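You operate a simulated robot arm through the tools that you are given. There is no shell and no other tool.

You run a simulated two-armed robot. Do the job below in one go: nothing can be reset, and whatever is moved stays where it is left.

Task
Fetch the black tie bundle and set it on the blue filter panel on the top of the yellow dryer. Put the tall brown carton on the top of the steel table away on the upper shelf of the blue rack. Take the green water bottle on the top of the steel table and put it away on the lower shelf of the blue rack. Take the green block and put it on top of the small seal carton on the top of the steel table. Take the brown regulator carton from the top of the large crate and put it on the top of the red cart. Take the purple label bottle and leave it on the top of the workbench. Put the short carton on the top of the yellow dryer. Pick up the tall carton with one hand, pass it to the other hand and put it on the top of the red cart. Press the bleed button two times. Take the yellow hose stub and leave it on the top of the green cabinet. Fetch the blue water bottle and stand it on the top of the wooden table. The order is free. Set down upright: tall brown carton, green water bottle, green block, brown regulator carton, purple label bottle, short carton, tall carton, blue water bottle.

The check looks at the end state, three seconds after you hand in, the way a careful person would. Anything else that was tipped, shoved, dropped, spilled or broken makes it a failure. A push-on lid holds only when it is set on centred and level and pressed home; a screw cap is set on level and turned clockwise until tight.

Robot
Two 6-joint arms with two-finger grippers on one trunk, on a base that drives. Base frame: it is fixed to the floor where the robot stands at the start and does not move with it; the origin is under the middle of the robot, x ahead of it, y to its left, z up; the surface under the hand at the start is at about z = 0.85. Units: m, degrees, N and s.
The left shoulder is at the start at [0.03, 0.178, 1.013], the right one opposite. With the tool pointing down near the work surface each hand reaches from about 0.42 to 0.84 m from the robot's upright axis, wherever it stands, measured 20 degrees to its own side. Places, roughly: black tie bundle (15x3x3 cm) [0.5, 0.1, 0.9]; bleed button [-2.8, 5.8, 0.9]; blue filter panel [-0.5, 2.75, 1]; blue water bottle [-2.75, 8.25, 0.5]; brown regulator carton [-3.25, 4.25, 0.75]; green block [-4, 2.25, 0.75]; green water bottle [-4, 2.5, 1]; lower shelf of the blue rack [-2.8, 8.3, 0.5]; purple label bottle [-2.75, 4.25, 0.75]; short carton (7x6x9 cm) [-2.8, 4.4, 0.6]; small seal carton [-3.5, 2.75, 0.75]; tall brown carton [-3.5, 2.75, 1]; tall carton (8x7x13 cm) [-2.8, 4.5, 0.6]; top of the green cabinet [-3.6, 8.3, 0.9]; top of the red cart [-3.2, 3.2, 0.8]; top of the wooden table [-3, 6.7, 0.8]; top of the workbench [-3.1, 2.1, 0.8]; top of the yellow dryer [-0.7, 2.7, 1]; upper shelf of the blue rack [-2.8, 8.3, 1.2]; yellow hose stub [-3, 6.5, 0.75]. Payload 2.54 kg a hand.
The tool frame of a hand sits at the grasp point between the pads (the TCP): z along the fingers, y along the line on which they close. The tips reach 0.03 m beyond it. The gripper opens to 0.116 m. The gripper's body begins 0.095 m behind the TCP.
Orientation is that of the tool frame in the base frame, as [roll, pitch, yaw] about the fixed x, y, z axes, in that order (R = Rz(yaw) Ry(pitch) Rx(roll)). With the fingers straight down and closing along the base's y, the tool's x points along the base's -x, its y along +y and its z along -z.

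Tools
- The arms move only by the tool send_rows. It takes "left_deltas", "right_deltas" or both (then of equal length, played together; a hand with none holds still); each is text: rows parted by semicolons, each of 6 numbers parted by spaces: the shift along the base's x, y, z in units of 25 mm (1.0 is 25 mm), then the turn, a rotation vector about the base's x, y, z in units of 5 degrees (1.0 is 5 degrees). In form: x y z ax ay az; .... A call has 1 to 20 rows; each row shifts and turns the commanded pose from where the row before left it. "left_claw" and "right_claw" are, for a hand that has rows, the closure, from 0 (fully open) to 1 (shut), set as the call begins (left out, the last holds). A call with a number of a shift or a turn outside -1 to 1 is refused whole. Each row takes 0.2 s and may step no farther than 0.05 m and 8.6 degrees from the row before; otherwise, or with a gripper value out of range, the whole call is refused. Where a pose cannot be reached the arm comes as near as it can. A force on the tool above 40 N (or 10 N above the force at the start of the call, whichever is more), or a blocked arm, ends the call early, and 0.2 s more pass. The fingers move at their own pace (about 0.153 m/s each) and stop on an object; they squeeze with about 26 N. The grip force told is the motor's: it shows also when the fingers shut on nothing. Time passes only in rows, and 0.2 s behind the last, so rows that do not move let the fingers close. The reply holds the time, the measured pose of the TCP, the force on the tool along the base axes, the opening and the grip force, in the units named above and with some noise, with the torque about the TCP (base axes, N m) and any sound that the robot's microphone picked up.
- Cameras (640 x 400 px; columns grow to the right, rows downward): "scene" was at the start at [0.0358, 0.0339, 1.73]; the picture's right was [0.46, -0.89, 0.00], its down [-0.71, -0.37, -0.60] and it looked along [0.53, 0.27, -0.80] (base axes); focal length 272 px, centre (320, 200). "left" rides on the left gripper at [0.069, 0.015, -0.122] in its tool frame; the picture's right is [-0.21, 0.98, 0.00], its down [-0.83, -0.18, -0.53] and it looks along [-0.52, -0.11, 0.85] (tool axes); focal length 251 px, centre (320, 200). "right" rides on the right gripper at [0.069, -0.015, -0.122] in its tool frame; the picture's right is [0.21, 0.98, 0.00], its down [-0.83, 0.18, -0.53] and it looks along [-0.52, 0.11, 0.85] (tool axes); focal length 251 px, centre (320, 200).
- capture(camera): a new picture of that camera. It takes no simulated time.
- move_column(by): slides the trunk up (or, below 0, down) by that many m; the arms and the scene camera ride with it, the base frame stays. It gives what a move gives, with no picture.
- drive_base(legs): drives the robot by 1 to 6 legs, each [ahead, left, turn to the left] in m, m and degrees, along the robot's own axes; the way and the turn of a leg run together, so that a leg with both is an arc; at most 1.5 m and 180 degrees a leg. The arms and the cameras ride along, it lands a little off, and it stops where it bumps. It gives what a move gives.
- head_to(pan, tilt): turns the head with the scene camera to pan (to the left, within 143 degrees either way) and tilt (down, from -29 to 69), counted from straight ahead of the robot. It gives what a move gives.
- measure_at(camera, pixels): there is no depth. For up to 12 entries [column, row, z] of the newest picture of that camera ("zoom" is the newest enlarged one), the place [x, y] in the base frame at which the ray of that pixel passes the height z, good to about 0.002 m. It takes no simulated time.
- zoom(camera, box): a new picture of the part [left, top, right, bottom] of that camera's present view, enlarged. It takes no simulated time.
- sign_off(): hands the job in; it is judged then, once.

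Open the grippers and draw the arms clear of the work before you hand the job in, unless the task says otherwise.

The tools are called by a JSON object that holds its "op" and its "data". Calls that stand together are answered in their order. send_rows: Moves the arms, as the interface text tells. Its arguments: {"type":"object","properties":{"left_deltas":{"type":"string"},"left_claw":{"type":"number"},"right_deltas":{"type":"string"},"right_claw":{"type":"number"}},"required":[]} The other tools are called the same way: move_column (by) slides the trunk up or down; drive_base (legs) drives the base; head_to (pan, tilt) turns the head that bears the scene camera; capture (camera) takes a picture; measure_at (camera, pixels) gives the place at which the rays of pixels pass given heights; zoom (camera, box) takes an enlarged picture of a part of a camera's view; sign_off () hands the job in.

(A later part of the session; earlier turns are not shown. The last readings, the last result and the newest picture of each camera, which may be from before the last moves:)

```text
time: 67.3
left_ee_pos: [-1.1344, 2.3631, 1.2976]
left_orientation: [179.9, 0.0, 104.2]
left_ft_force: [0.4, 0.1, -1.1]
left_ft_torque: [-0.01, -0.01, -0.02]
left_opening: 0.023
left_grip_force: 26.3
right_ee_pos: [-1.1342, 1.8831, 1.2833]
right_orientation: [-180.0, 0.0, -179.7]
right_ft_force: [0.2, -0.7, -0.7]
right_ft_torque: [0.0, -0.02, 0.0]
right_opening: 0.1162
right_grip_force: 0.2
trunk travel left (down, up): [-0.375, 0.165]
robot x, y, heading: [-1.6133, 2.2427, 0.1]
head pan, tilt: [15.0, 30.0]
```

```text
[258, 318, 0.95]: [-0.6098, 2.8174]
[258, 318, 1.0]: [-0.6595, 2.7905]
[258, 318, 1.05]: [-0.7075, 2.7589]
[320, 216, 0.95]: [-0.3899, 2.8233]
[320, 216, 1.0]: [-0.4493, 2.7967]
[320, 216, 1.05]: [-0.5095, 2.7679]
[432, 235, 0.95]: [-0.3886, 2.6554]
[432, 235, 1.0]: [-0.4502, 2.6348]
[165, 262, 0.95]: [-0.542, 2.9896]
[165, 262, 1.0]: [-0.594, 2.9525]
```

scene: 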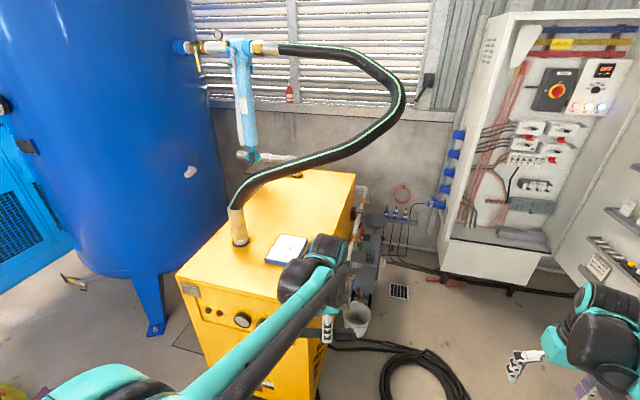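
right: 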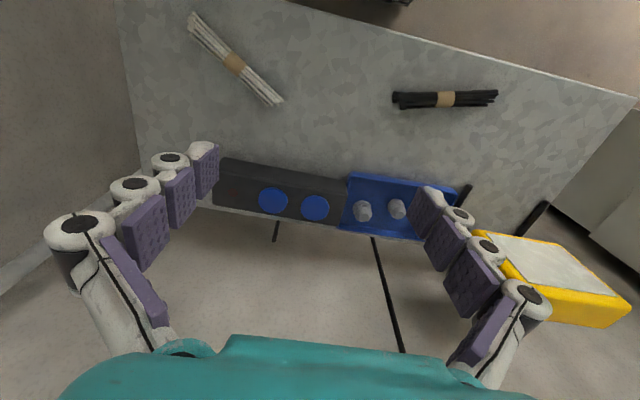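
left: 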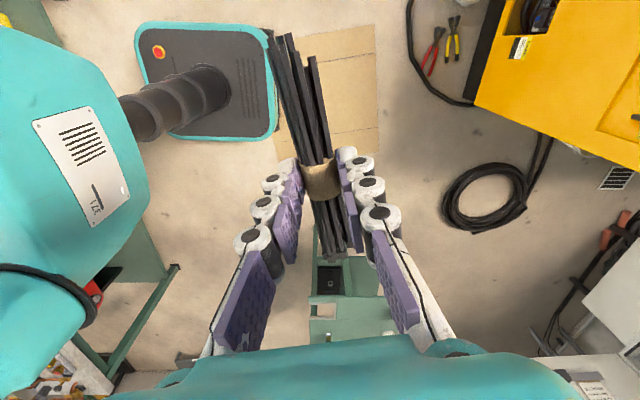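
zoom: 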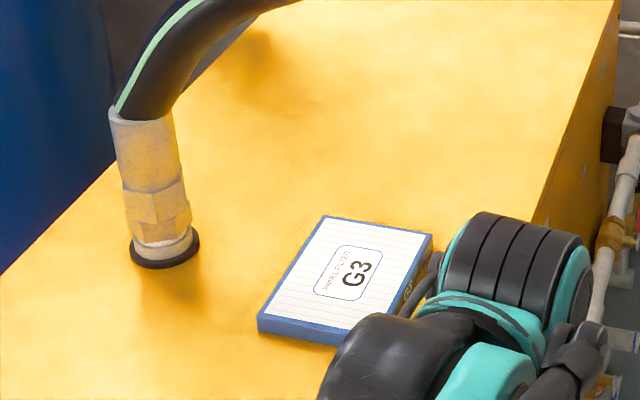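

The panel's top comes out at z≈1.05, spanning x -0.71..-0.51, y 2.60..2.765. I'll drive ahead to about (-1.25, 2.20), staying clear of the cable loop and coil.

{"op": "drive_base", "data": {"legs": [[0.37, -0.04, 0]]}}

{"op": "head_to", "data": {"pan": 30, "tilt": 45}}

{"op": "capture", "data": {"camera": "scene"}}

{"op": "capture", "data": {"camera": "left"}}

```text
time: 69.6
left_ee_pos: [-0.7683, 2.3272, 1.2962]
left_orientation: [179.9, 0.0, 104.5]
left_ft_force: [0.0, -0.6, -0.7]
left_ft_torque: [-0.02, 0.02, 0.0]
left_opening: 0.0226
left_grip_force: 25.8
right_ee_pos: [-0.7654, 1.848, 1.283]
right_orientation: [179.9, 0.1, -179.4]
right_ft_force: [0.4, -0.7, 0.1]
right_ft_torque: [-0.01, 0.05, 0.0]
right_opening: 0.116
right_grip_force: 0.1
trunk travel left (down, up): [-0.375, 0.165]
robot x, y, heading: [-1.2426, 2.2043, 0.3]
head pan, tilt: [15.0, 30.0]
```

```text
time: 70.4
left_ee_pos: [-0.7696, 2.3262, 1.2973]
left_orientation: [180.0, 0.0, 104.5]
left_ft_force: [0.3, 0.2, 0.5]
left_ft_torque: [-0.04, 0.0, 0.01]
left_opening: 0.0227
left_grip_force: 26.1
right_ee_pos: [-0.7656, 1.8475, 1.2831]
right_orientation: [-179.9, 0.0, -179.5]
right_ft_force: [0.1, 0.1, -0.3]
right_ft_torque: [-0.01, -0.03, -0.01]
right_opening: 0.1159
right_grip_force: 0.1
trunk travel left (down, up): [-0.375, 0.165]
robot x, y, heading: [-1.2461, 2.2049, 0.5]
head pan, tilt: [30.0, 45.0]
```

```text
taken
```

scene: 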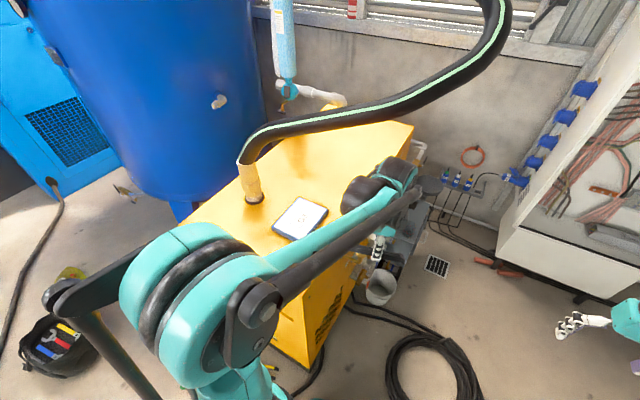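

```text
taken
```

left: 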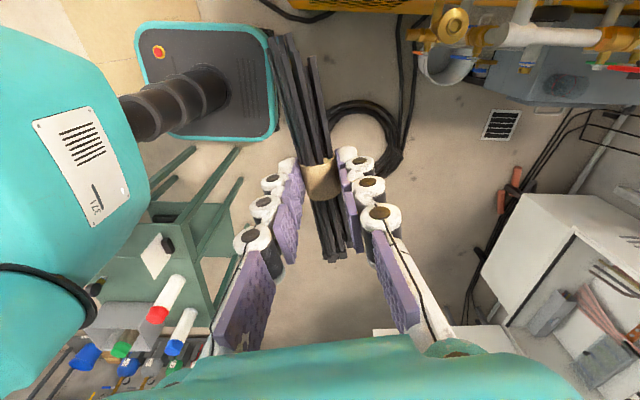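

I'll zoom on the panel from here to fix its place.

{"op": "zoom", "data": {"camera": "scene", "box": [220, 150, 380, 250]}}

```text
4.00 times, centred on (300, 200) of scene
```

zoom: 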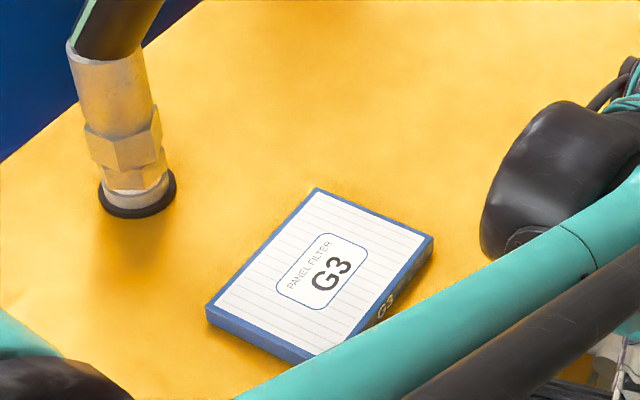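

{"op": "measure_at", "data": {"camera": "zoom", "pixels": [[206, 307, 1.05], [316, 188, 1.05], [433, 237, 1.05], [316, 357, 1.05], [206, 320, 1.03], [140, 210, 1.03], [206, 307, 1.04], [316, 188, 1.04], [433, 237, 1.04]]}}

```text
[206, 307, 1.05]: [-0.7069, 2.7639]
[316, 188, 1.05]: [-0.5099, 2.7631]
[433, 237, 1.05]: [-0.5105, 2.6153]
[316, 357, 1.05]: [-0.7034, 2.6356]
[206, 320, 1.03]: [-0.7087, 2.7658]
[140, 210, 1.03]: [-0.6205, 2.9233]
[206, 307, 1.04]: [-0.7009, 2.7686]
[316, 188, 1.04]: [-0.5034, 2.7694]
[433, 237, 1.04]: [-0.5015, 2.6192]
```

The panel top is confirmed: z≈1.05, centre (-0.608, 2.69). I'll bring the hand in low from the front with a 20° forward tilt about the bundle's own axis, so the wrist stays away from the hose.

{"op": "send_rows", "data": {"left_deltas": "0 0.97 -0.413 0.0667 -0.259 0; 0 0.97 -0.413 0.0667 -0.259 0; 0 0.97 -0.413 0.0667 -0.259 0; 0 0.97 -0.413 0.0667 -0.259 0; 0 0.97 -0.413 0.0667 -0.259 0; 0 0.97 -0.413 0.0667 -0.259 0; 0 0.97 -0.413 0.0667 -0.259 0; 0 0.97 -0.413 0.0667 -0.259 0; 0 0.97 -0.413 0.0667 -0.259 0; 0 0.97 -0.413 0.0667 -0.259 0; 0 0.97 -0.413 0.0667 -0.259 0; 0 0.97 -0.413 0.0667 -0.259 0; 0 0.97 -0.413 0.0667 -0.259 0; 0 0.97 -0.413 0.0667 -0.259 0; 0 0.97 -0.413 0.0667 -0.259 0; 0 0 0 0 0 0"}}

{"op": "capture", "data": {"camera": "left"}}

{"op": "capture", "data": {"camera": "scene"}}

```text
time: 73.8
left_ee_pos: [-0.7693, 2.6891, 1.142]
left_orientation: [160.0, 0.0, 104.4]
left_ft_force: [0.1, 0.0, -0.1]
left_ft_torque: [0.0, -0.01, 0.0]
left_opening: 0.0227
left_grip_force: 25.6
right_ee_pos: [-0.7657, 1.8467, 1.2833]
right_orientation: [180.0, 0.0, -179.5]
right_ft_force: [-0.3, 0.3, 0.6]
right_ft_torque: [0.02, -0.03, -0.01]
right_opening: 0.1159
right_grip_force: 0.1
trunk travel left (down, up): [-0.375, 0.165]
robot x, y, heading: [-1.247, 2.2061, 0.6]
head pan, tilt: [30.0, 45.0]
```

```text
taken
```

left: 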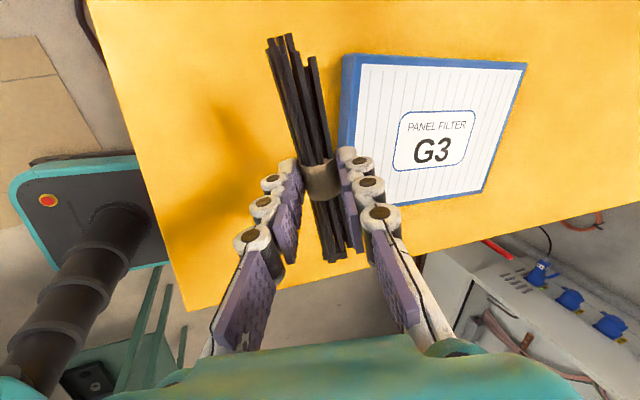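

```text
taken
```

scene: 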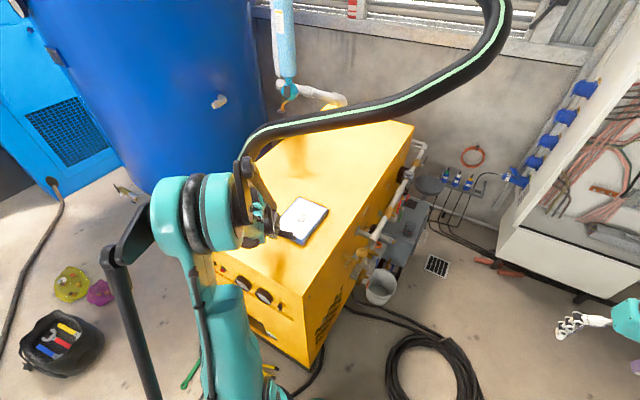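

I'm just in front of the panel now. I'll check the panel corners in the left view, then move the hand 0.16 m ahead.

{"op": "measure_at", "data": {"camera": "left", "pixels": [[362, 65, 1.05], [527, 63, 1.05], [481, 191, 1.05], [343, 54, 1.05], [343, 54, 1.04], [527, 63, 1.04]]}}

{"op": "send_rows", "data": {"left_deltas": "0.92 0 0 0 0 0; 0.92 0 0 0 0 0; 0.92 0 0 0 0 0; 0.92 0 0 0 0 0; 0.92 0 0 0 0 0; 0.92 0 0 0 0 0; 0.92 0 0 0 0 0; 0 0 0 0 0 0"}}

{"op": "capture", "data": {"camera": "left"}}

{"op": "capture", "data": {"camera": "scene"}}

```text
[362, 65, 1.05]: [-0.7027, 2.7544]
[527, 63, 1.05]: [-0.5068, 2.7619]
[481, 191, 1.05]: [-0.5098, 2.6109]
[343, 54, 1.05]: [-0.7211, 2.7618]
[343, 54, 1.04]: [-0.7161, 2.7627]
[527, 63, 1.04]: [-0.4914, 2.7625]
```

```text
time: 75.6
left_ee_pos: [-0.6103, 2.689, 1.1409]
left_orientation: [160.0, 0.1, 104.4]
left_ft_force: [0.3, -0.3, -0.9]
left_ft_torque: [0.01, 0.02, 0.0]
left_opening: 0.023
left_grip_force: 26.1
right_ee_pos: [-0.7664, 1.8478, 1.2838]
right_orientation: [179.9, 0.0, -179.4]
right_ft_force: [0.1, -0.1, 0.3]
right_ft_torque: [-0.03, -0.02, 0.03]
right_opening: 0.1161
right_grip_force: 0.1
trunk travel left (down, up): [-0.375, 0.165]
robot x, y, heading: [-1.2455, 2.2097, 0.6]
head pan, tilt: [30.0, 45.0]
```

```text
taken
```

left: 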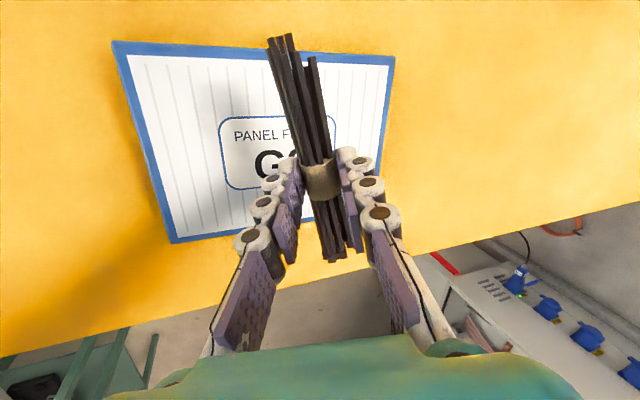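

```text
taken
```

scene: 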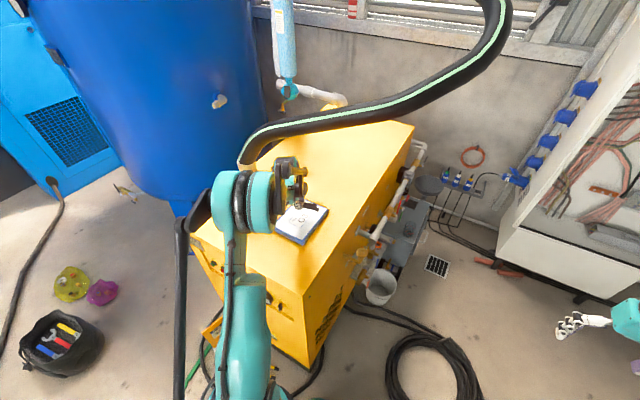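

The bundle is over the panel. I'll lower to z≈1.095 and then in small steps until a contact force shows.

{"op": "send_rows", "data": {"left_deltas": "0 0 -0.6 0 0 0; 0 0 -0.6 0 0 0; 0 0 -0.6 0 0 0; 0 0 0 0 0 0"}}

{"op": "send_rows", "data": {"left_deltas": "0 0 -0.12 0 0 0; 0 0 -0.12 0 0 0; 0 0 0 0 0 0"}}

{"op": "capture", "data": {"camera": "left"}}

```text
time: 76.6
left_ee_pos: [-0.6091, 2.6903, 1.0964]
left_orientation: [159.9, -0.1, 104.5]
left_ft_force: [-0.2, 0.5, 0.0]
left_ft_torque: [0.0, 0.01, 0.02]
left_opening: 0.0228
left_grip_force: 25.7
right_ee_pos: [-0.7655, 1.8475, 1.2832]
right_orientation: [-180.0, -0.1, -179.5]
right_ft_force: [-0.5, -0.3, 0.1]
right_ft_torque: [0.01, -0.01, 0.0]
right_opening: 0.1159
right_grip_force: 0.1
trunk travel left (down, up): [-0.375, 0.165]
robot x, y, heading: [-1.2472, 2.2044, 0.4]
head pan, tilt: [30.0, 45.0]
```

```text
time: 77.4
left_ee_pos: [-0.6082, 2.6902, 1.0934]
left_orientation: [159.7, -0.1, 104.5]
left_ft_force: [9.1, 6.5, 28.9]
left_ft_torque: [0.12, -0.35, 0.03]
left_opening: 0.0231
left_grip_force: 26.2
right_ee_pos: [-0.7675, 1.8471, 1.2834]
right_orientation: [180.0, 0.2, -179.5]
right_ft_force: [-0.3, 0.6, -0.6]
right_ft_torque: [0.01, -0.02, -0.01]
right_opening: 0.1162
right_grip_force: 0.0
trunk travel left (down, up): [-0.375, 0.165]
robot x, y, heading: [-1.2443, 2.2085, 0.3]
head pan, tilt: [30.0, 45.0]
```

```text
taken
```

left: 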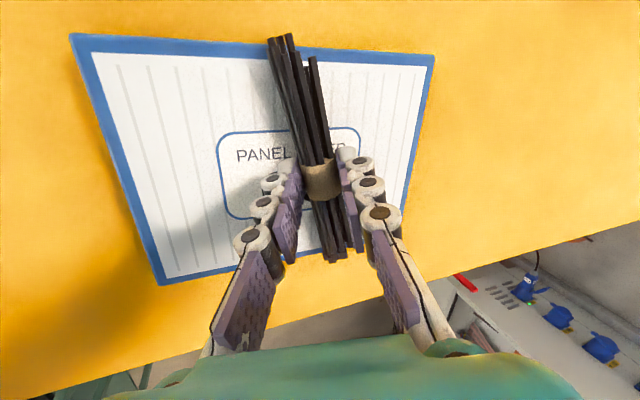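

Contact shows (29 N upward) at z=1.0934. I'll relieve it by 3 mm and open the fingers gently.

{"op": "send_rows", "data": {"left_deltas": "0 0 0.12 0 0 0; 0 0 0 0 0 0"}}

{"op": "send_rows", "data": {"left_deltas": "0 0 0 0 0 0; 0 0 0 0 0 0; 0 0 0 0 0 0", "left_claw": 0.55}}

{"op": "capture", "data": {"camera": "left"}}

```text
time: 78.0
left_ee_pos: [-0.6092, 2.6893, 1.0946]
left_orientation: [160.1, 0.1, 104.4]
left_ft_force: [-0.3, 0.0, 4.4]
left_ft_torque: [0.11, 0.01, 0.0]
left_opening: 0.023
left_grip_force: 25.7
right_ee_pos: [-0.7656, 1.8475, 1.2828]
right_orientation: [-180.0, 0.0, -179.5]
right_ft_force: [-0.6, 0.0, -0.6]
right_ft_torque: [-0.02, -0.02, 0.01]
right_opening: 0.1159
right_grip_force: 0.0
trunk travel left (down, up): [-0.375, 0.165]
robot x, y, heading: [-1.2467, 2.2037, 0.6]
head pan, tilt: [30.0, 45.0]
```

```text
time: 78.8
left_ee_pos: [-0.6087, 2.6894, 1.0943]
left_orientation: [160.1, 0.0, 104.6]
left_ft_force: [0.7, -1.1, 0.7]
left_ft_torque: [0.01, 0.02, 0.0]
left_opening: 0.0526
left_grip_force: 0.2
right_ee_pos: [-0.7664, 1.8467, 1.2841]
right_orientation: [180.0, 0.0, -179.5]
right_ft_force: [-0.4, -0.3, -0.1]
right_ft_torque: [-0.01, -0.02, -0.03]
right_opening: 0.1159
right_grip_force: 0.0
trunk travel left (down, up): [-0.375, 0.165]
robot x, y, heading: [-1.2482, 2.208, 0.4]
head pan, tilt: [30.0, 45.0]
```

```text
taken
```

left: 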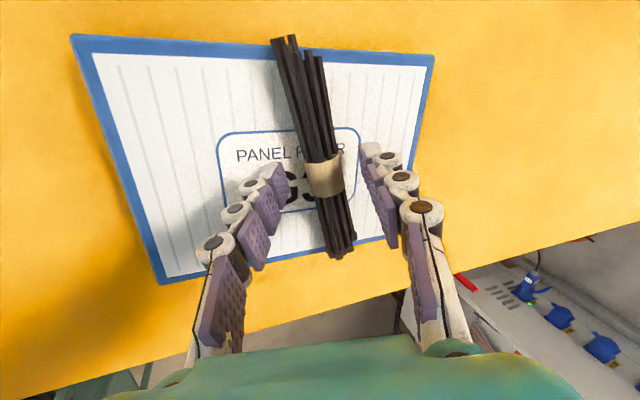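

The bundle now lies on the panel, released. I'll back the hand out along the tool axis and then toward the robot.

{"op": "send_rows", "data": {"left_deltas": "-0.33 -0.085 0.94 0 0 0; -0.33 -0.085 0.94 0 0 0; -0.33 -0.085 0.3 0 0 0; -1 0 0 0 0 0; -1 0 0 0 0 0; -1 0 0 0 0 0; -1 0 0 0 0 0; -1 0 0 0 0 0; -1 0 0 0 0 0; 0 -0.97 0.413 -0.0667 0.259 0; 0 -0.97 0.413 -0.0667 0.259 0; 0 -0.97 0.413 -0.0667 0.259 0; 0 -0.97 0.413 -0.0667 0.259 0; 0 -0.97 0.413 -0.0667 0.259 0; 0 -0.97 0.413 -0.0667 0.259 0; 0 -0.97 0.413 -0.0667 0.259 0; 0 -0.97 0.413 -0.0667 0.259 0"}}

{"op": "capture", "data": {"camera": "scene"}}

{"op": "zoom", "data": {"camera": "scene", "box": [220, 150, 380, 250]}}

```text
time: 82.4
left_ee_pos: [-0.7828, 2.4864, 1.2305]
left_orientation: [170.8, -0.1, 104.5]
left_ft_force: [-0.2, 0.0, -1.2]
left_ft_torque: [0.0, 0.03, 0.03]
left_opening: 0.0523
left_grip_force: 0.1
right_ee_pos: [-0.7648, 1.8475, 1.2848]
right_orientation: [-179.9, 0.0, -179.4]
right_ft_force: [0.3, -0.4, -0.7]
right_ft_torque: [0.04, -0.01, 0.04]
right_opening: 0.1158
right_grip_force: 0.0
trunk travel left (down, up): [-0.375, 0.165]
robot x, y, heading: [-1.2491, 2.2074, 0.5]
head pan, tilt: [30.0, 45.0]
```

```text
taken
```

scene: 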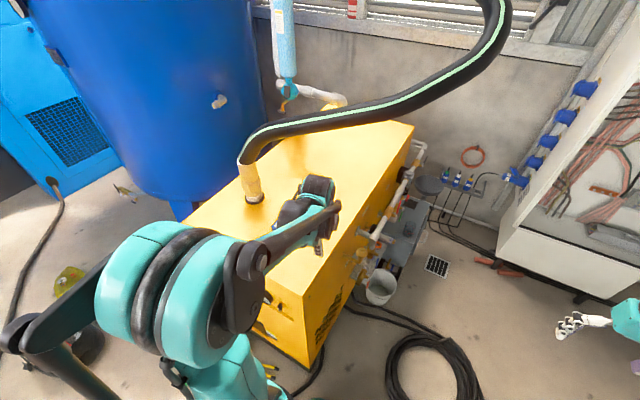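

```text
4.00 times, centred on (300, 200) of scene
```

zoom: 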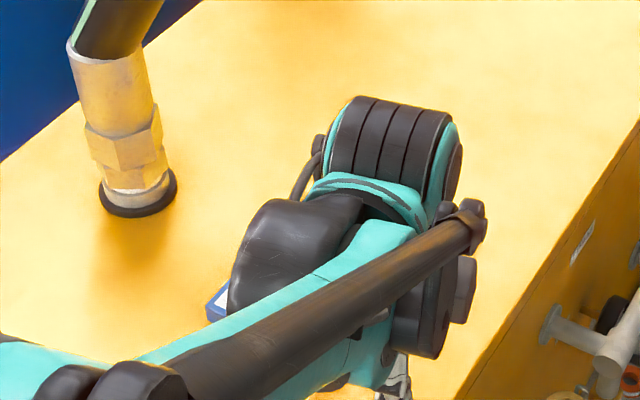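

The bundle seems left in place but the arm hides it; I'll finish retracting, set the left hand back to a straight-down neutral pose, and then look.

{"op": "send_rows", "data": {"left_deltas": "-0.2 -0.6 0.4 -0.0667 0.259 0; -0.2 -0.6 0.4 -0.0667 0.259 0; -0.2 -0.6 0.4 -0.0667 0.259 0; -0.2 -0.6 0.4 -0.0667 0.259 0; -0.2 -0.6 0.4 -0.0667 0.259 0; -0.2 -0.6 0.4 -0.0667 0.259 0; -0.2 -0.6 0.4 -0.0667 0.259 0; 0 0 0 0 0 0"}}

{"op": "send_rows", "data": {"left_deltas": "0 0 0 0 0 1; 0 0 0 0 0 1; 0 0 0 0 0 1; 0 0 0 0 0 1; 0 0 0 0 0 1; 0 0 0 0 0 1; 0 0 0 0 0 1; 0 0 0 0 0 1; 0 0 0 0 0 1; 0 0 0 0 0 1; 0 0 0 0 0 1; 0 0 0 0 0 1; 0 0 0 0 0 1; 0 0 0 0 0 1; 0 0 0 0 0 1; 0 0 0 0 0 0.2"}}

{"op": "capture", "data": {"camera": "scene"}}

{"op": "zoom", "data": {"camera": "scene", "box": [220, 150, 380, 250]}}

```text
time: 84.2
left_ee_pos: [-0.8176, 2.3837, 1.301]
left_orientation: [179.9, 0.0, 104.6]
left_ft_force: [0.1, 0.0, -0.8]
left_ft_torque: [-0.01, 0.02, -0.02]
left_opening: 0.0523
left_grip_force: 0.0
right_ee_pos: [-0.7663, 1.8484, 1.2821]
right_orientation: [-180.0, 0.0, -179.5]
right_ft_force: [0.5, 0.5, 0.2]
right_ft_torque: [-0.03, 0.0, 0.0]
right_opening: 0.116
right_grip_force: 0.1
trunk travel left (down, up): [-0.375, 0.165]
robot x, y, heading: [-1.2494, 2.2021, 0.3]
head pan, tilt: [30.0, 45.0]
```

```text
time: 87.6
left_ee_pos: [-0.818, 2.3857, 1.3019]
left_orientation: [180.0, 0.0, -179.4]
left_ft_force: [0.3, 0.4, 0.0]
left_ft_torque: [-0.01, -0.03, 0.01]
left_opening: 0.0518
left_grip_force: 0.1
right_ee_pos: [-0.7653, 1.8478, 1.2824]
right_orientation: [180.0, 0.0, -179.5]
right_ft_force: [0.4, -0.7, 0.6]
right_ft_torque: [0.0, 0.01, 0.04]
right_opening: 0.1163
right_grip_force: 0.1
trunk travel left (down, up): [-0.375, 0.165]
robot x, y, heading: [-1.2452, 2.2046, 0.2]
head pan, tilt: [30.0, 45.0]
```

```text
taken
```

scene: 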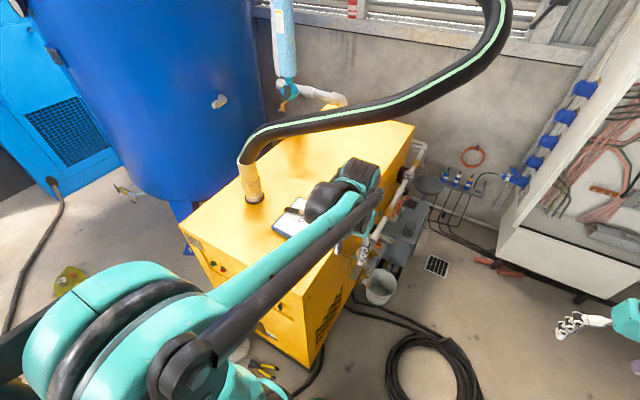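

```text
4.00 times, centred on (300, 200) of scene
```

zoom: 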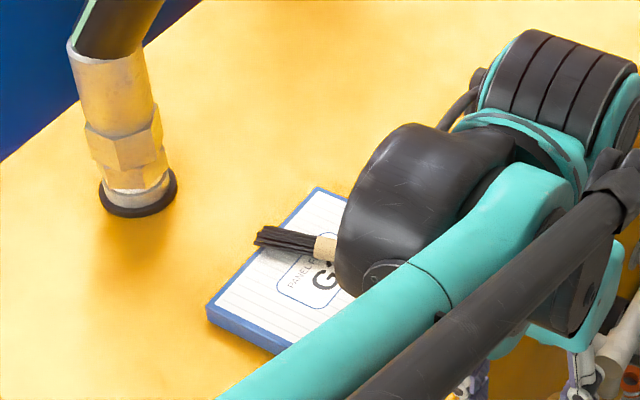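

The bundle rests on the panel. Next I'll back away from the dryer and go north to survey the crate, cart and steel table.

{"op": "drive_base", "data": {"legs": [[-0.85, 0.1, 0], [0, 0.9, 0]]}}

{"op": "head_to", "data": {"pan": 110, "tilt": 35}}

{"op": "capture", "data": {"camera": "scene"}}

{"op": "head_to", "data": {"pan": 143, "tilt": 40}}

{"op": "capture", "data": {"camera": "scene"}}

```text
time: 96.5
left_ee_pos: [-1.6919, 3.366, 1.3013]
left_orientation: [-179.9, -0.1, -179.6]
left_ft_force: [-1.0, 0.0, -0.9]
left_ft_torque: [0.03, -0.03, 0.02]
left_opening: 0.0523
left_grip_force: 0.0
right_ee_pos: [-1.6377, 2.8301, 1.2837]
right_orientation: [179.9, 0.0, -179.5]
right_ft_force: [-0.3, 0.1, -0.4]
right_ft_torque: [-0.04, 0.04, -0.02]
right_opening: 0.1162
right_grip_force: 0.0
trunk travel left (down, up): [-0.375, 0.165]
robot x, y, heading: [-2.1196, 3.1851, 0.3]
head pan, tilt: [30.0, 45.0]
```

```text
time: 98.0
left_ee_pos: [-1.6902, 3.3672, 1.303]
left_orientation: [-180.0, 0.0, -179.5]
left_ft_force: [0.1, 0.0, -0.9]
left_ft_torque: [0.0, 0.0, 0.01]
left_opening: 0.0521
left_grip_force: 0.0
right_ee_pos: [-1.6389, 2.8283, 1.2832]
right_orientation: [180.0, 0.0, -179.5]
right_ft_force: [0.7, 0.5, 0.5]
right_ft_torque: [-0.02, 0.04, 0.03]
right_opening: 0.116
right_grip_force: 0.0
trunk travel left (down, up): [-0.375, 0.165]
robot x, y, heading: [-2.12, 3.1879, 0.5]
head pan, tilt: [110.0, 35.0]
```

```text
taken
```

scene: 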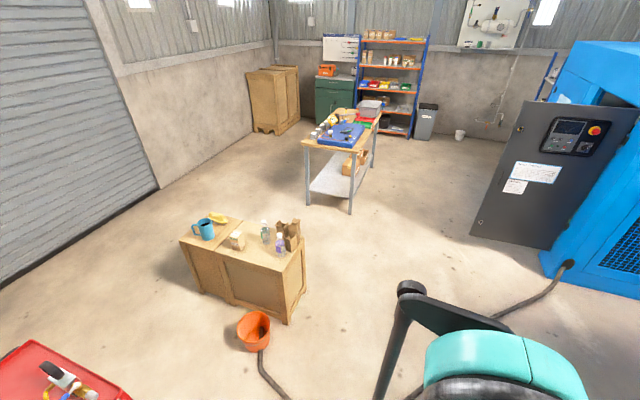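

```text
time: 99.0
left_ee_pos: [-1.6898, 3.3676, 1.3021]
left_orientation: [-180.0, 0.0, -179.5]
left_ft_force: [-0.8, 0.4, -0.6]
left_ft_torque: [-0.04, -0.02, -0.03]
left_opening: 0.0521
left_grip_force: 0.1
right_ee_pos: [-1.6379, 2.8284, 1.2837]
right_orientation: [179.9, 0.1, -179.4]
right_ft_force: [-0.6, 0.5, 0.6]
right_ft_torque: [0.01, 0.0, -0.03]
right_opening: 0.1161
right_grip_force: 0.1
trunk travel left (down, up): [-0.375, 0.165]
robot x, y, heading: [-2.1235, 3.1856, 0.5]
head pan, tilt: [143.0, 40.0]
```

```text
taken
```

scene: 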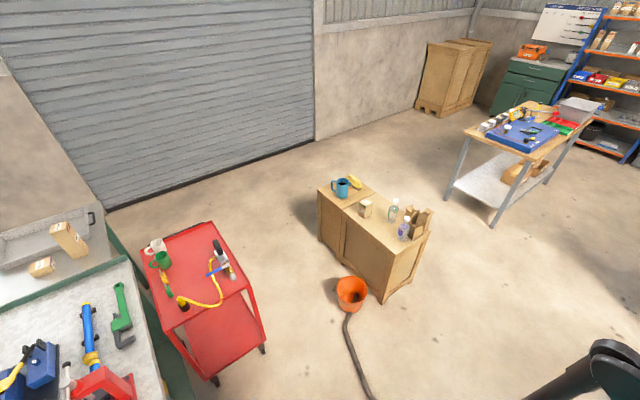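

I can see the crate with cartons and bottles at (320–430, 180–300), the red cart at (150–265, 225–385) and the steel table at far left. I'll zoom into these.

{"op": "zoom", "data": {"camera": "scene", "box": [300, 150, 460, 250]}}

{"op": "zoom", "data": {"camera": "scene", "box": [0, 180, 280, 355]}}

{"op": "zoom", "data": {"camera": "scene", "box": [440, 0, 640, 125]}}

```text
4.00 times, centred on (380, 200) of scene
```

zoom: 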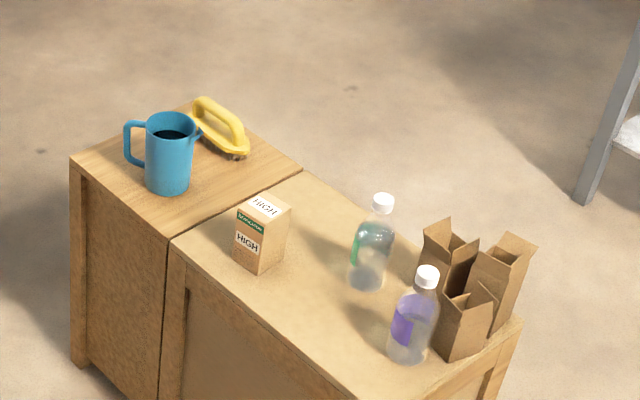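

```text
2.29 times, centred on (140, 268) of scene
```

zoom: 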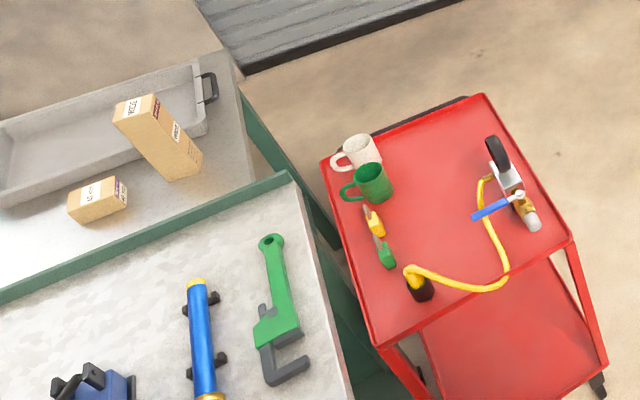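

```text
3.20 times, centred on (540, 62) of scene
```

zoom: 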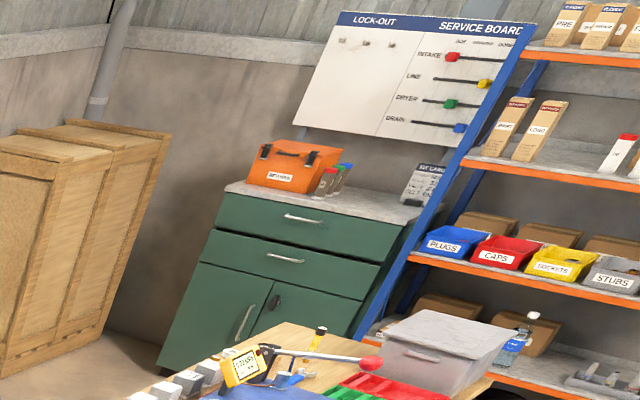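

The crate holds a blue mug, yellow brush, a "HIGH" regulator carton, two bottles (green and purple label) and three open cartons. I'll measure the crate-top things with the base of each at about z≈0.55.

{"op": "zoom", "data": {"camera": "scene", "box": [300, 150, 460, 250]}}

{"op": "measure_at", "data": {"camera": "zoom", "pixels": [[258, 274, 0.55], [408, 362, 0.55], [366, 290, 0.55], [460, 362, 0.55], [500, 330, 0.55], [170, 240, 0.55], [70, 158, 0.55], [521, 320, 0.55], [408, 362, 0.6], [460, 362, 0.6]]}}

```text
4.00 times, centred on (380, 200) of scene
```

zoom: 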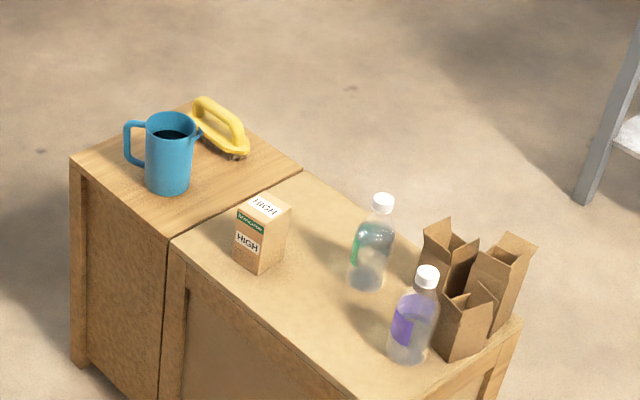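

```text
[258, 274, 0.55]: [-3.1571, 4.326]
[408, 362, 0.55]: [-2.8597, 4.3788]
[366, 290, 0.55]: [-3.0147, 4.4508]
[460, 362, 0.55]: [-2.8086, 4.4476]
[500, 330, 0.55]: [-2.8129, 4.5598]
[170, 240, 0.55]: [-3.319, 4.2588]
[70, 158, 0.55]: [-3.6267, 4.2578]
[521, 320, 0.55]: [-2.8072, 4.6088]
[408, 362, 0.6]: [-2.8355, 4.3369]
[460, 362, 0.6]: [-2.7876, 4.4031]
```

The regulator carton is at about (-3.16, 4.33), purple bottle (-2.86, 4.38), cartons around (-2.81, 4.45–4.56). Now I'll measure the red cart, bucket, and steel table.

{"op": "measure_at", "data": {"camera": "scene", "pixels": [[165, 332, 0.8], [250, 286, 0.8], [212, 222, 0.8], [140, 255, 0.8], [215, 383, 0], [264, 350, 0], [350, 310, 0], [350, 280, 0.25], [106, 232, 0.85], [130, 255, 0.85], [372, 395, 0], [345, 330, 0]]}}

{"op": "zoom", "data": {"camera": "scene", "box": [0, 180, 160, 280]}}

{"op": "measure_at", "data": {"camera": "zoom", "pixels": [[300, 310, 0.85], [160, 355, 0.85], [120, 330, 0.85], [345, 285, 0.85], [430, 130, 0.85], [370, 135, 0.85]]}}

```text
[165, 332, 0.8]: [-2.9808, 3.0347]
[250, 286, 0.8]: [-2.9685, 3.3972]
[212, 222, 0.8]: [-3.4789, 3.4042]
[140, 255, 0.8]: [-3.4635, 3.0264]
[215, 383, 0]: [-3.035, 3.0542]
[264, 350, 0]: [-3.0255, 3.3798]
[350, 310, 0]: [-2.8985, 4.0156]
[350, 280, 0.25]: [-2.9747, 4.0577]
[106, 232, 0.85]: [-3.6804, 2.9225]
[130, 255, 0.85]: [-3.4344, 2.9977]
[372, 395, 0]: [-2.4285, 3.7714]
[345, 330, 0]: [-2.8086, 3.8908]
```

```text
4.00 times, centred on (80, 230) of scene
```

zoom: 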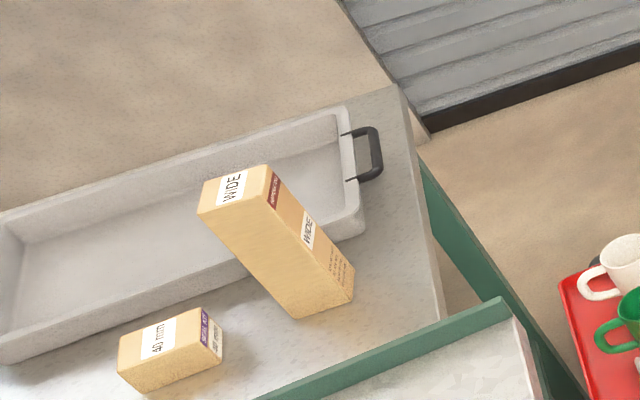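

```text
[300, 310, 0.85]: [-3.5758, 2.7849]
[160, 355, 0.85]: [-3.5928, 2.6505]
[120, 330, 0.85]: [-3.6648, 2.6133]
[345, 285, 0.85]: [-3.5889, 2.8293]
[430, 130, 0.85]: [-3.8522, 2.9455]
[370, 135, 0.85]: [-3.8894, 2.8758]
```

I'll look at the floor between here and the crate, where a black hose runs from the orange bucket.

{"op": "head_to", "data": {"pan": 90, "tilt": 45}}

{"op": "capture", "data": {"camera": "scene"}}

{"op": "measure_at", "data": {"camera": "scene", "pixels": [[320, 300, 0], [200, 200, 0], [300, 200, 0], [400, 200, 0], [400, 300, 0], [500, 200, 0]]}}

{"op": "head_to", "data": {"pan": 50, "tilt": 45}}

{"op": "capture", "data": {"camera": "scene"}}

```text
time: 100.2
left_ee_pos: [-1.691, 3.3676, 1.3019]
left_orientation: [180.0, -0.1, -179.4]
left_ft_force: [-0.2, 0.3, 0.7]
left_ft_torque: [0.02, 0.01, 0.01]
left_opening: 0.0522
left_grip_force: 0.0
right_ee_pos: [-1.6376, 2.8294, 1.2829]
right_orientation: [180.0, 0.1, -179.5]
right_ft_force: [0.5, -0.5, -0.3]
right_ft_torque: [0.01, 0.01, -0.01]
right_opening: 0.1157
right_grip_force: 0.1
trunk travel left (down, up): [-0.375, 0.165]
robot x, y, heading: [-2.1224, 3.1856, 0.6]
head pan, tilt: [90.0, 45.0]
```

```text
taken
```

scene: 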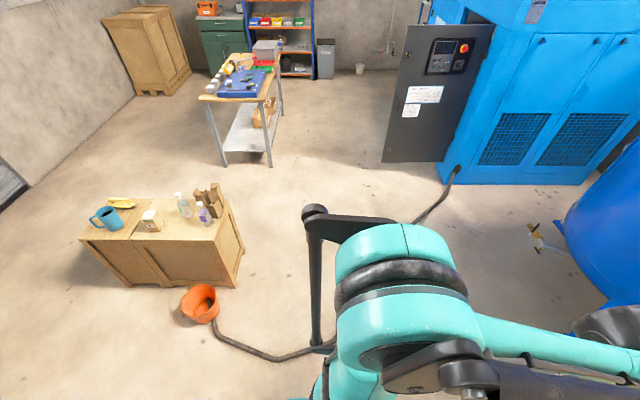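

```text
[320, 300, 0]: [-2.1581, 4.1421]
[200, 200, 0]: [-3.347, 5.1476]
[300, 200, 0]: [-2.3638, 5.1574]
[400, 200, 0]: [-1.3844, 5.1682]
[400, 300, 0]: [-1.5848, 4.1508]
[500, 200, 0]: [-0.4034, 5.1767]
```

```text
time: 101.3
left_ee_pos: [-1.6909, 3.3667, 1.3014]
left_orientation: [180.0, 0.0, -179.5]
left_ft_force: [-0.3, 0.0, -0.7]
left_ft_torque: [-0.01, -0.02, -0.01]
left_opening: 0.0522
left_grip_force: 0.0
right_ee_pos: [-1.6382, 2.8284, 1.2842]
right_orientation: [-179.9, 0.0, -179.7]
right_ft_force: [-0.7, 0.4, 0.8]
right_ft_torque: [0.0, 0.0, 0.01]
right_opening: 0.1161
right_grip_force: 0.1
trunk travel left (down, up): [-0.375, 0.165]
robot x, y, heading: [-2.1205, 3.1866, 0.7]
head pan, tilt: [50.0, 45.0]
```

```text
taken
```

scene: 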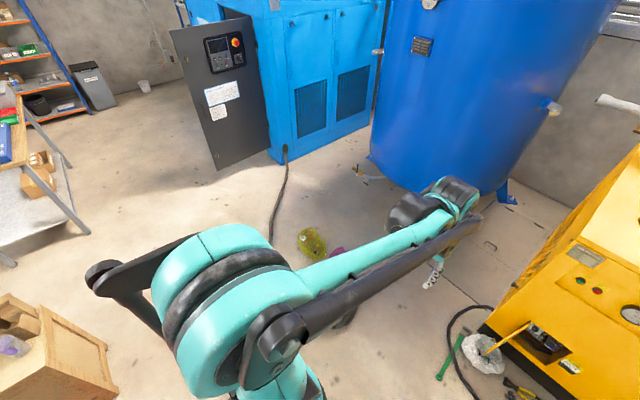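

The hose runs from the bucket across the floor to the blue machine, so I must cross it to get north. I'll strafe left in small steps and watch whether the base gets stopped.

{"op": "drive_base", "data": {"legs": [[0.05, 0.6, 0]]}}

{"op": "head_to", "data": {"pan": 90, "tilt": 60}}

{"op": "capture", "data": {"camera": "scene"}}

```text
time: 104.7
left_ee_pos: [-1.6444, 3.9664, 1.3021]
left_orientation: [180.0, 0.0, -179.6]
left_ft_force: [0.6, 0.1, -1.2]
left_ft_torque: [0.04, 0.03, 0.03]
left_opening: 0.0524
left_grip_force: 0.1
right_ee_pos: [-1.5942, 3.4281, 1.283]
right_orientation: [179.9, 0.1, -179.7]
right_ft_force: [-0.4, 0.6, 0.7]
right_ft_torque: [0.01, 0.01, -0.01]
right_opening: 0.116
right_grip_force: 0.1
trunk travel left (down, up): [-0.375, 0.165]
robot x, y, heading: [-2.0747, 3.7864, 0.3]
head pan, tilt: [50.0, 45.0]
```

```text
time: 105.8
left_ee_pos: [-1.6458, 3.9654, 1.3015]
left_orientation: [180.0, 0.0, -179.6]
left_ft_force: [-0.1, -0.3, -0.3]
left_ft_torque: [0.02, 0.01, -0.02]
left_opening: 0.052
left_grip_force: 0.1
right_ee_pos: [-1.5948, 3.4274, 1.2835]
right_orientation: [-179.9, 0.1, -179.6]
right_ft_force: [-1.0, -0.1, -0.2]
right_ft_torque: [-0.02, 0.0, -0.02]
right_opening: 0.1158
right_grip_force: 0.1
trunk travel left (down, up): [-0.375, 0.165]
robot x, y, heading: [-2.0714, 3.7848, 0.4]
head pan, tilt: [90.0, 60.0]
```

```text
taken
```

scene: 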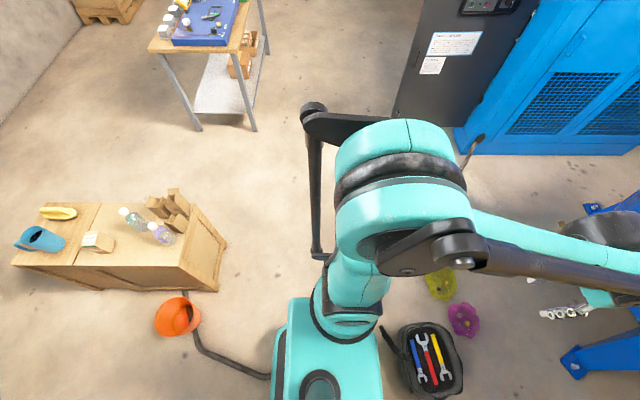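

The base crossed the hose without a bump. A tool bag lies ahead-right on the floor, so I'll move a bit back (to x≈-2.15) while continuing left, then turn to face the crate.

{"op": "measure_at", "data": {"camera": "scene", "pixels": [[400, 370, 0], [400, 330, 0.1], [382, 330, 0], [218, 290, 0], [185, 210, 0.55], [222, 250, 0.55], [440, 270, 0], [200, 335, 0.0]]}}

{"op": "drive_base", "data": {"legs": [[-0.03, 0.68, 0]]}}

```text
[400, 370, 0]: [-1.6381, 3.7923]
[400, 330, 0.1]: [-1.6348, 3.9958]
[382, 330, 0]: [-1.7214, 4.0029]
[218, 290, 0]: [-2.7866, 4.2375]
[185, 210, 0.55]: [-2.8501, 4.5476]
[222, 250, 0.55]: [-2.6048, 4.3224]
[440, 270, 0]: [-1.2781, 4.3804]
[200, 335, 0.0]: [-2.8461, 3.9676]
```

```text
time: 109.5
left_ee_pos: [-1.6793, 4.6367, 1.3012]
left_orientation: [180.0, -0.1, -179.7]
left_ft_force: [0.3, -0.9, -0.5]
left_ft_torque: [0.03, 0.0, 0.01]
left_opening: 0.0519
left_grip_force: 0.0
right_ee_pos: [-1.6293, 4.0981, 1.2826]
right_orientation: [-180.0, 0.1, -179.7]
right_ft_force: [-0.2, 0.3, 0.2]
right_ft_torque: [-0.01, 0.0, 0.02]
right_opening: 0.1159
right_grip_force: 0.2
trunk travel left (down, up): [-0.375, 0.165]
robot x, y, heading: [-2.1078, 4.4579, 0.2]
head pan, tilt: [90.0, 60.0]
```

I'm at (-2.11, 4.46). I'll turn 180° on the spot to face the crate.

{"op": "drive_base", "data": {"legs": [[0, 0, 179.8]]}}

{"op": "head_to", "data": {"pan": 0, "tilt": 45}}

{"op": "capture", "data": {"camera": "scene"}}

```text
time: 117.2
left_ee_pos: [-2.5343, 4.2743, 1.3018]
left_orientation: [-180.0, 0.1, 1.1]
left_ft_force: [0.1, 0.1, 0.2]
left_ft_torque: [0.0, 0.01, 0.0]
left_opening: 0.0524
left_grip_force: 0.1
right_ee_pos: [-2.5924, 4.8115, 1.2833]
right_orientation: [179.9, 0.0, 1.0]
right_ft_force: [0.2, -0.3, 0.1]
right_ft_torque: [0.01, 0.0, -0.02]
right_opening: 0.1158
right_grip_force: 0.0
trunk travel left (down, up): [-0.375, 0.165]
robot x, y, heading: [-2.1056, 4.4521, -179.0]
head pan, tilt: [90.0, 60.0]
```

```text
time: 118.9
left_ee_pos: [-2.5361, 4.2729, 1.3013]
left_orientation: [179.9, 0.0, 1.1]
left_ft_force: [-0.1, 0.6, 0.6]
left_ft_torque: [0.02, -0.01, 0.05]
left_opening: 0.0521
left_grip_force: 0.0
right_ee_pos: [-2.5926, 4.8103, 1.2833]
right_orientation: [180.0, 0.0, 1.2]
right_ft_force: [0.3, 0.2, 0.0]
right_ft_torque: [-0.01, -0.02, -0.01]
right_opening: 0.1159
right_grip_force: 0.0
trunk travel left (down, up): [-0.375, 0.165]
robot x, y, heading: [-2.1094, 4.4564, -179.0]
head pan, tilt: [0.0, 45.0]
```

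```text
taken
```

scene: 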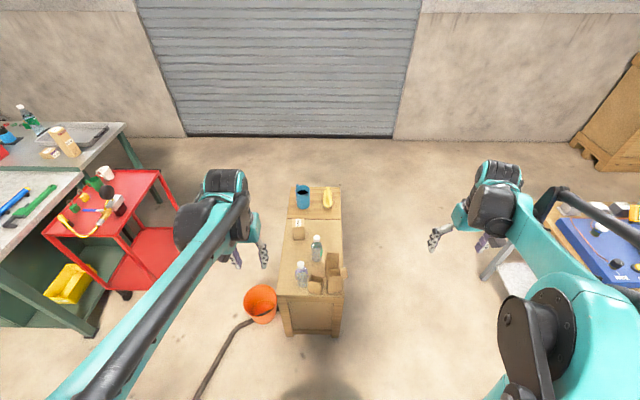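

Facing the crate now. I'll zoom on its top to identify and measure the items.

{"op": "measure_at", "data": {"camera": "scene", "pixels": [[290, 135, 0], [100, 145, 0], [480, 140, 0], [120, 125, 0.85], [45, 125, 0.85]]}}

{"op": "zoom", "data": {"camera": "scene", "box": [260, 180, 372, 320]}}

```text
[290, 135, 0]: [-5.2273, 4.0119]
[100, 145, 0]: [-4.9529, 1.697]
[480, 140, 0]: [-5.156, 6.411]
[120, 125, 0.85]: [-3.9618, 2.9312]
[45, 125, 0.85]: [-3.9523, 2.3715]
```

```text
2.86 times, centred on (316, 250) of scene
```

zoom: 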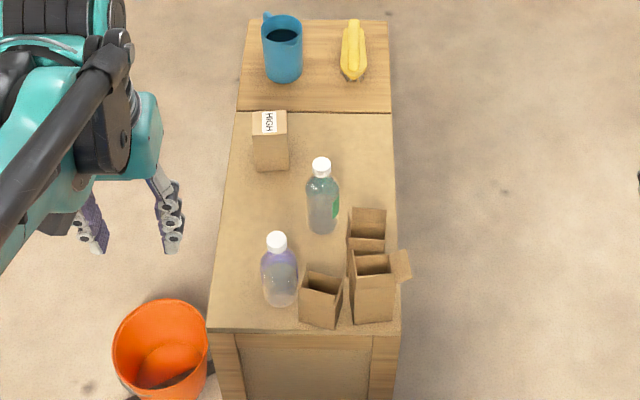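

I'll measure crate corners and item bases from this view and compare with the earlier one to fix the crate's height.

{"op": "measure_at", "data": {"camera": "zoom", "pixels": [[235, 112, 0.55], [235, 112, 0.6], [250, 20, 0.55], [250, 20, 0.6], [208, 330, 0.55], [208, 330, 0.6], [400, 330, 0.55], [400, 330, 0.6], [390, 112, 0.55], [270, 170, 0.55], [280, 305, 0.55], [320, 325, 0.55]]}}

```text
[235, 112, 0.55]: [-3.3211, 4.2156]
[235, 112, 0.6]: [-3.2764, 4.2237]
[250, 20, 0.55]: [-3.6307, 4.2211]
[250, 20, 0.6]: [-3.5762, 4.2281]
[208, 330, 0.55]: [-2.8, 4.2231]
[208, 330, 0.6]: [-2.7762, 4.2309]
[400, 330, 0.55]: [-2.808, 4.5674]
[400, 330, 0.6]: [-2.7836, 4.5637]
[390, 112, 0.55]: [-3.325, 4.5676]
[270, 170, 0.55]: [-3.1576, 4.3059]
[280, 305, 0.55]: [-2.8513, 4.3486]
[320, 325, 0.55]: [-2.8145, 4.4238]
```

The crate top comes out at z≈0.595 (x -2.78..-3.58, y 4.23..4.565). I'll zoom closer on the cartons and bottle.

{"op": "zoom", "data": {"camera": "scene", "box": [285, 225, 365, 300]}}

```text
5.33 times, centred on (325, 262) of scene
```

zoom: 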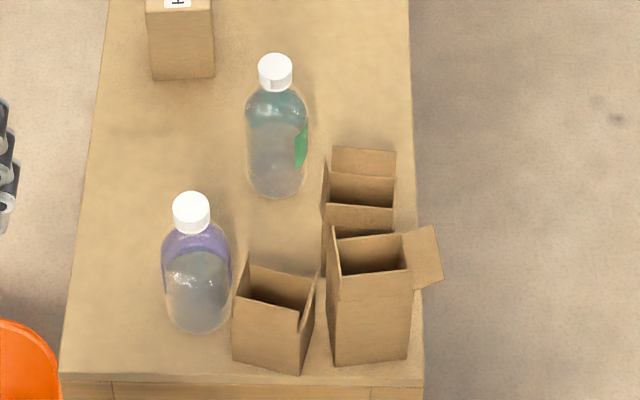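

{"op": "measure_at", "data": {"camera": "zoom", "pixels": [[233, 359, 0.595], [303, 374, 0.595], [336, 366, 0.595], [406, 358, 0.595], [240, 290, 0.685], [302, 309, 0.685], [248, 265, 0.685], [313, 272, 0.685], [335, 275, 0.725], [412, 269, 0.725], [335, 228, 0.725], [405, 235, 0.725]]}}

{"op": "measure_at", "data": {"camera": "zoom", "pixels": [[200, 332, 0.595], [190, 200, 0.78], [192, 212, 0.75], [277, 197, 0.595], [152, 78, 0.595], [213, 77, 0.595], [325, 210, 0.685], [393, 208, 0.685], [331, 148, 0.685]]}}

```text
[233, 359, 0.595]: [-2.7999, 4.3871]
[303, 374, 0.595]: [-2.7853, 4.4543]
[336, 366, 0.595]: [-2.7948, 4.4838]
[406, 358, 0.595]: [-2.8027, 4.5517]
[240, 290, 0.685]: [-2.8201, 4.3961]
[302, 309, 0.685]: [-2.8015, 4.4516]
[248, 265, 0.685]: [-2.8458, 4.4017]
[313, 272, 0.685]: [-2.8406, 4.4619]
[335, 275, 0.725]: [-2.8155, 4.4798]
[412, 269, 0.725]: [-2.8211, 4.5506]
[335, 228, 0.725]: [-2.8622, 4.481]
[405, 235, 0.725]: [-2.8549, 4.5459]
```

```text
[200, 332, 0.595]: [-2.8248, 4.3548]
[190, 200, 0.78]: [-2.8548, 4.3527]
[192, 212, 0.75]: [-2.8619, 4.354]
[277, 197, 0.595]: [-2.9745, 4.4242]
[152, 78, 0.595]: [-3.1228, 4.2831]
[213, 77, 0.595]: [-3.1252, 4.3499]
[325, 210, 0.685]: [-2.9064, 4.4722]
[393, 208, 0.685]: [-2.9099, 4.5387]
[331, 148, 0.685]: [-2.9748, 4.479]
```

The short carton is front-left (about -2.82, 4.42) and the tall carton front-right (about -2.835, 4.515); fingers closing along x have room for both. I'll lower the trunk and move a little closer.

{"op": "drive_base", "data": {"legs": [[0.1, 0.0, -1.0]]}}

{"op": "move_column", "data": {"by": -0.3}}

{"op": "capture", "data": {"camera": "right"}}

{"op": "capture", "data": {"camera": "left"}}

{"op": "capture", "data": {"camera": "scene"}}

```text
time: 120.1
left_ee_pos: [-2.6396, 4.2809, 1.3007]
left_orientation: [180.0, 0.0, 0.0]
left_ft_force: [0.2, 0.0, -0.1]
left_ft_torque: [0.01, -0.02, 0.03]
left_opening: 0.0523
left_grip_force: 0.1
right_ee_pos: [-2.6881, 4.8192, 1.2834]
right_orientation: [-179.9, -0.1, 0.0]
right_ft_force: [-0.5, -0.1, -0.3]
right_ft_torque: [-0.01, -0.01, 0.0]
right_opening: 0.1161
right_grip_force: 0.2
trunk travel left (down, up): [-0.375, 0.165]
robot x, y, heading: [-2.2093, 4.4569, -179.9]
head pan, tilt: [0.0, 45.0]
```

```text
time: 123.1
left_ee_pos: [-2.6389, 4.28, 1.0008]
left_orientation: [-180.0, 0.0, 0.0]
left_ft_force: [-0.1, 0.0, -0.8]
left_ft_torque: [-0.01, 0.01, 0.04]
left_opening: 0.0525
left_grip_force: 0.1
right_ee_pos: [-2.6877, 4.8187, 0.9841]
right_orientation: [-179.9, 0.0, 0.0]
right_ft_force: [-0.1, 0.2, 0.2]
right_ft_torque: [-0.03, 0.01, -0.04]
right_opening: 0.1159
right_grip_force: 0.1
trunk travel left (down, up): [-0.075, 0.465]
robot x, y, heading: [-2.209, 4.4551, -180.0]
head pan, tilt: [0.0, 45.0]
```

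```text
taken
```

right: 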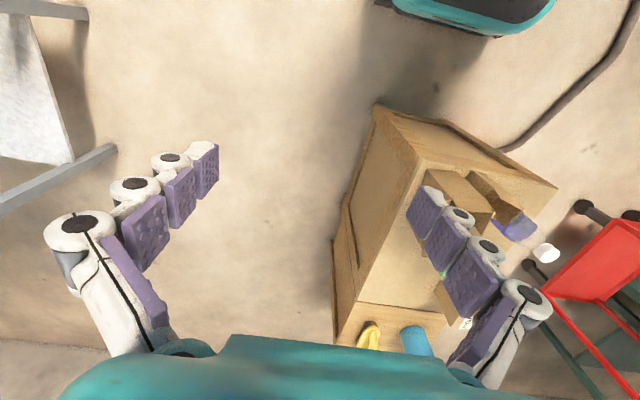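

```text
taken
```

left: 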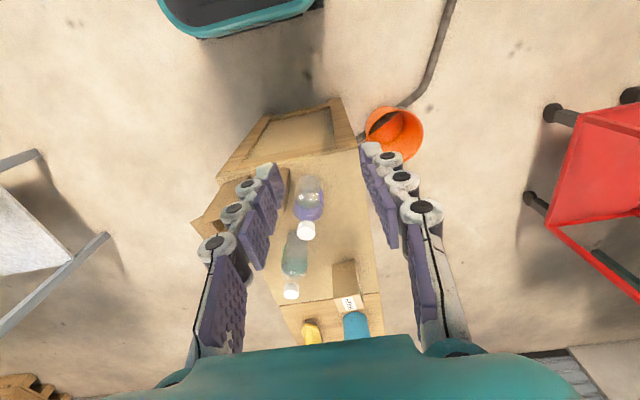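

```text
taken
```

scene: 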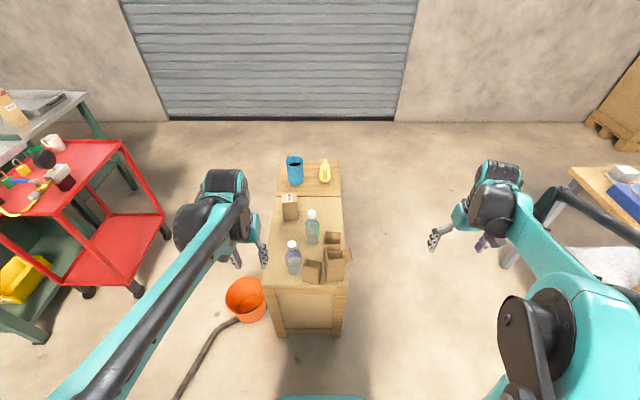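

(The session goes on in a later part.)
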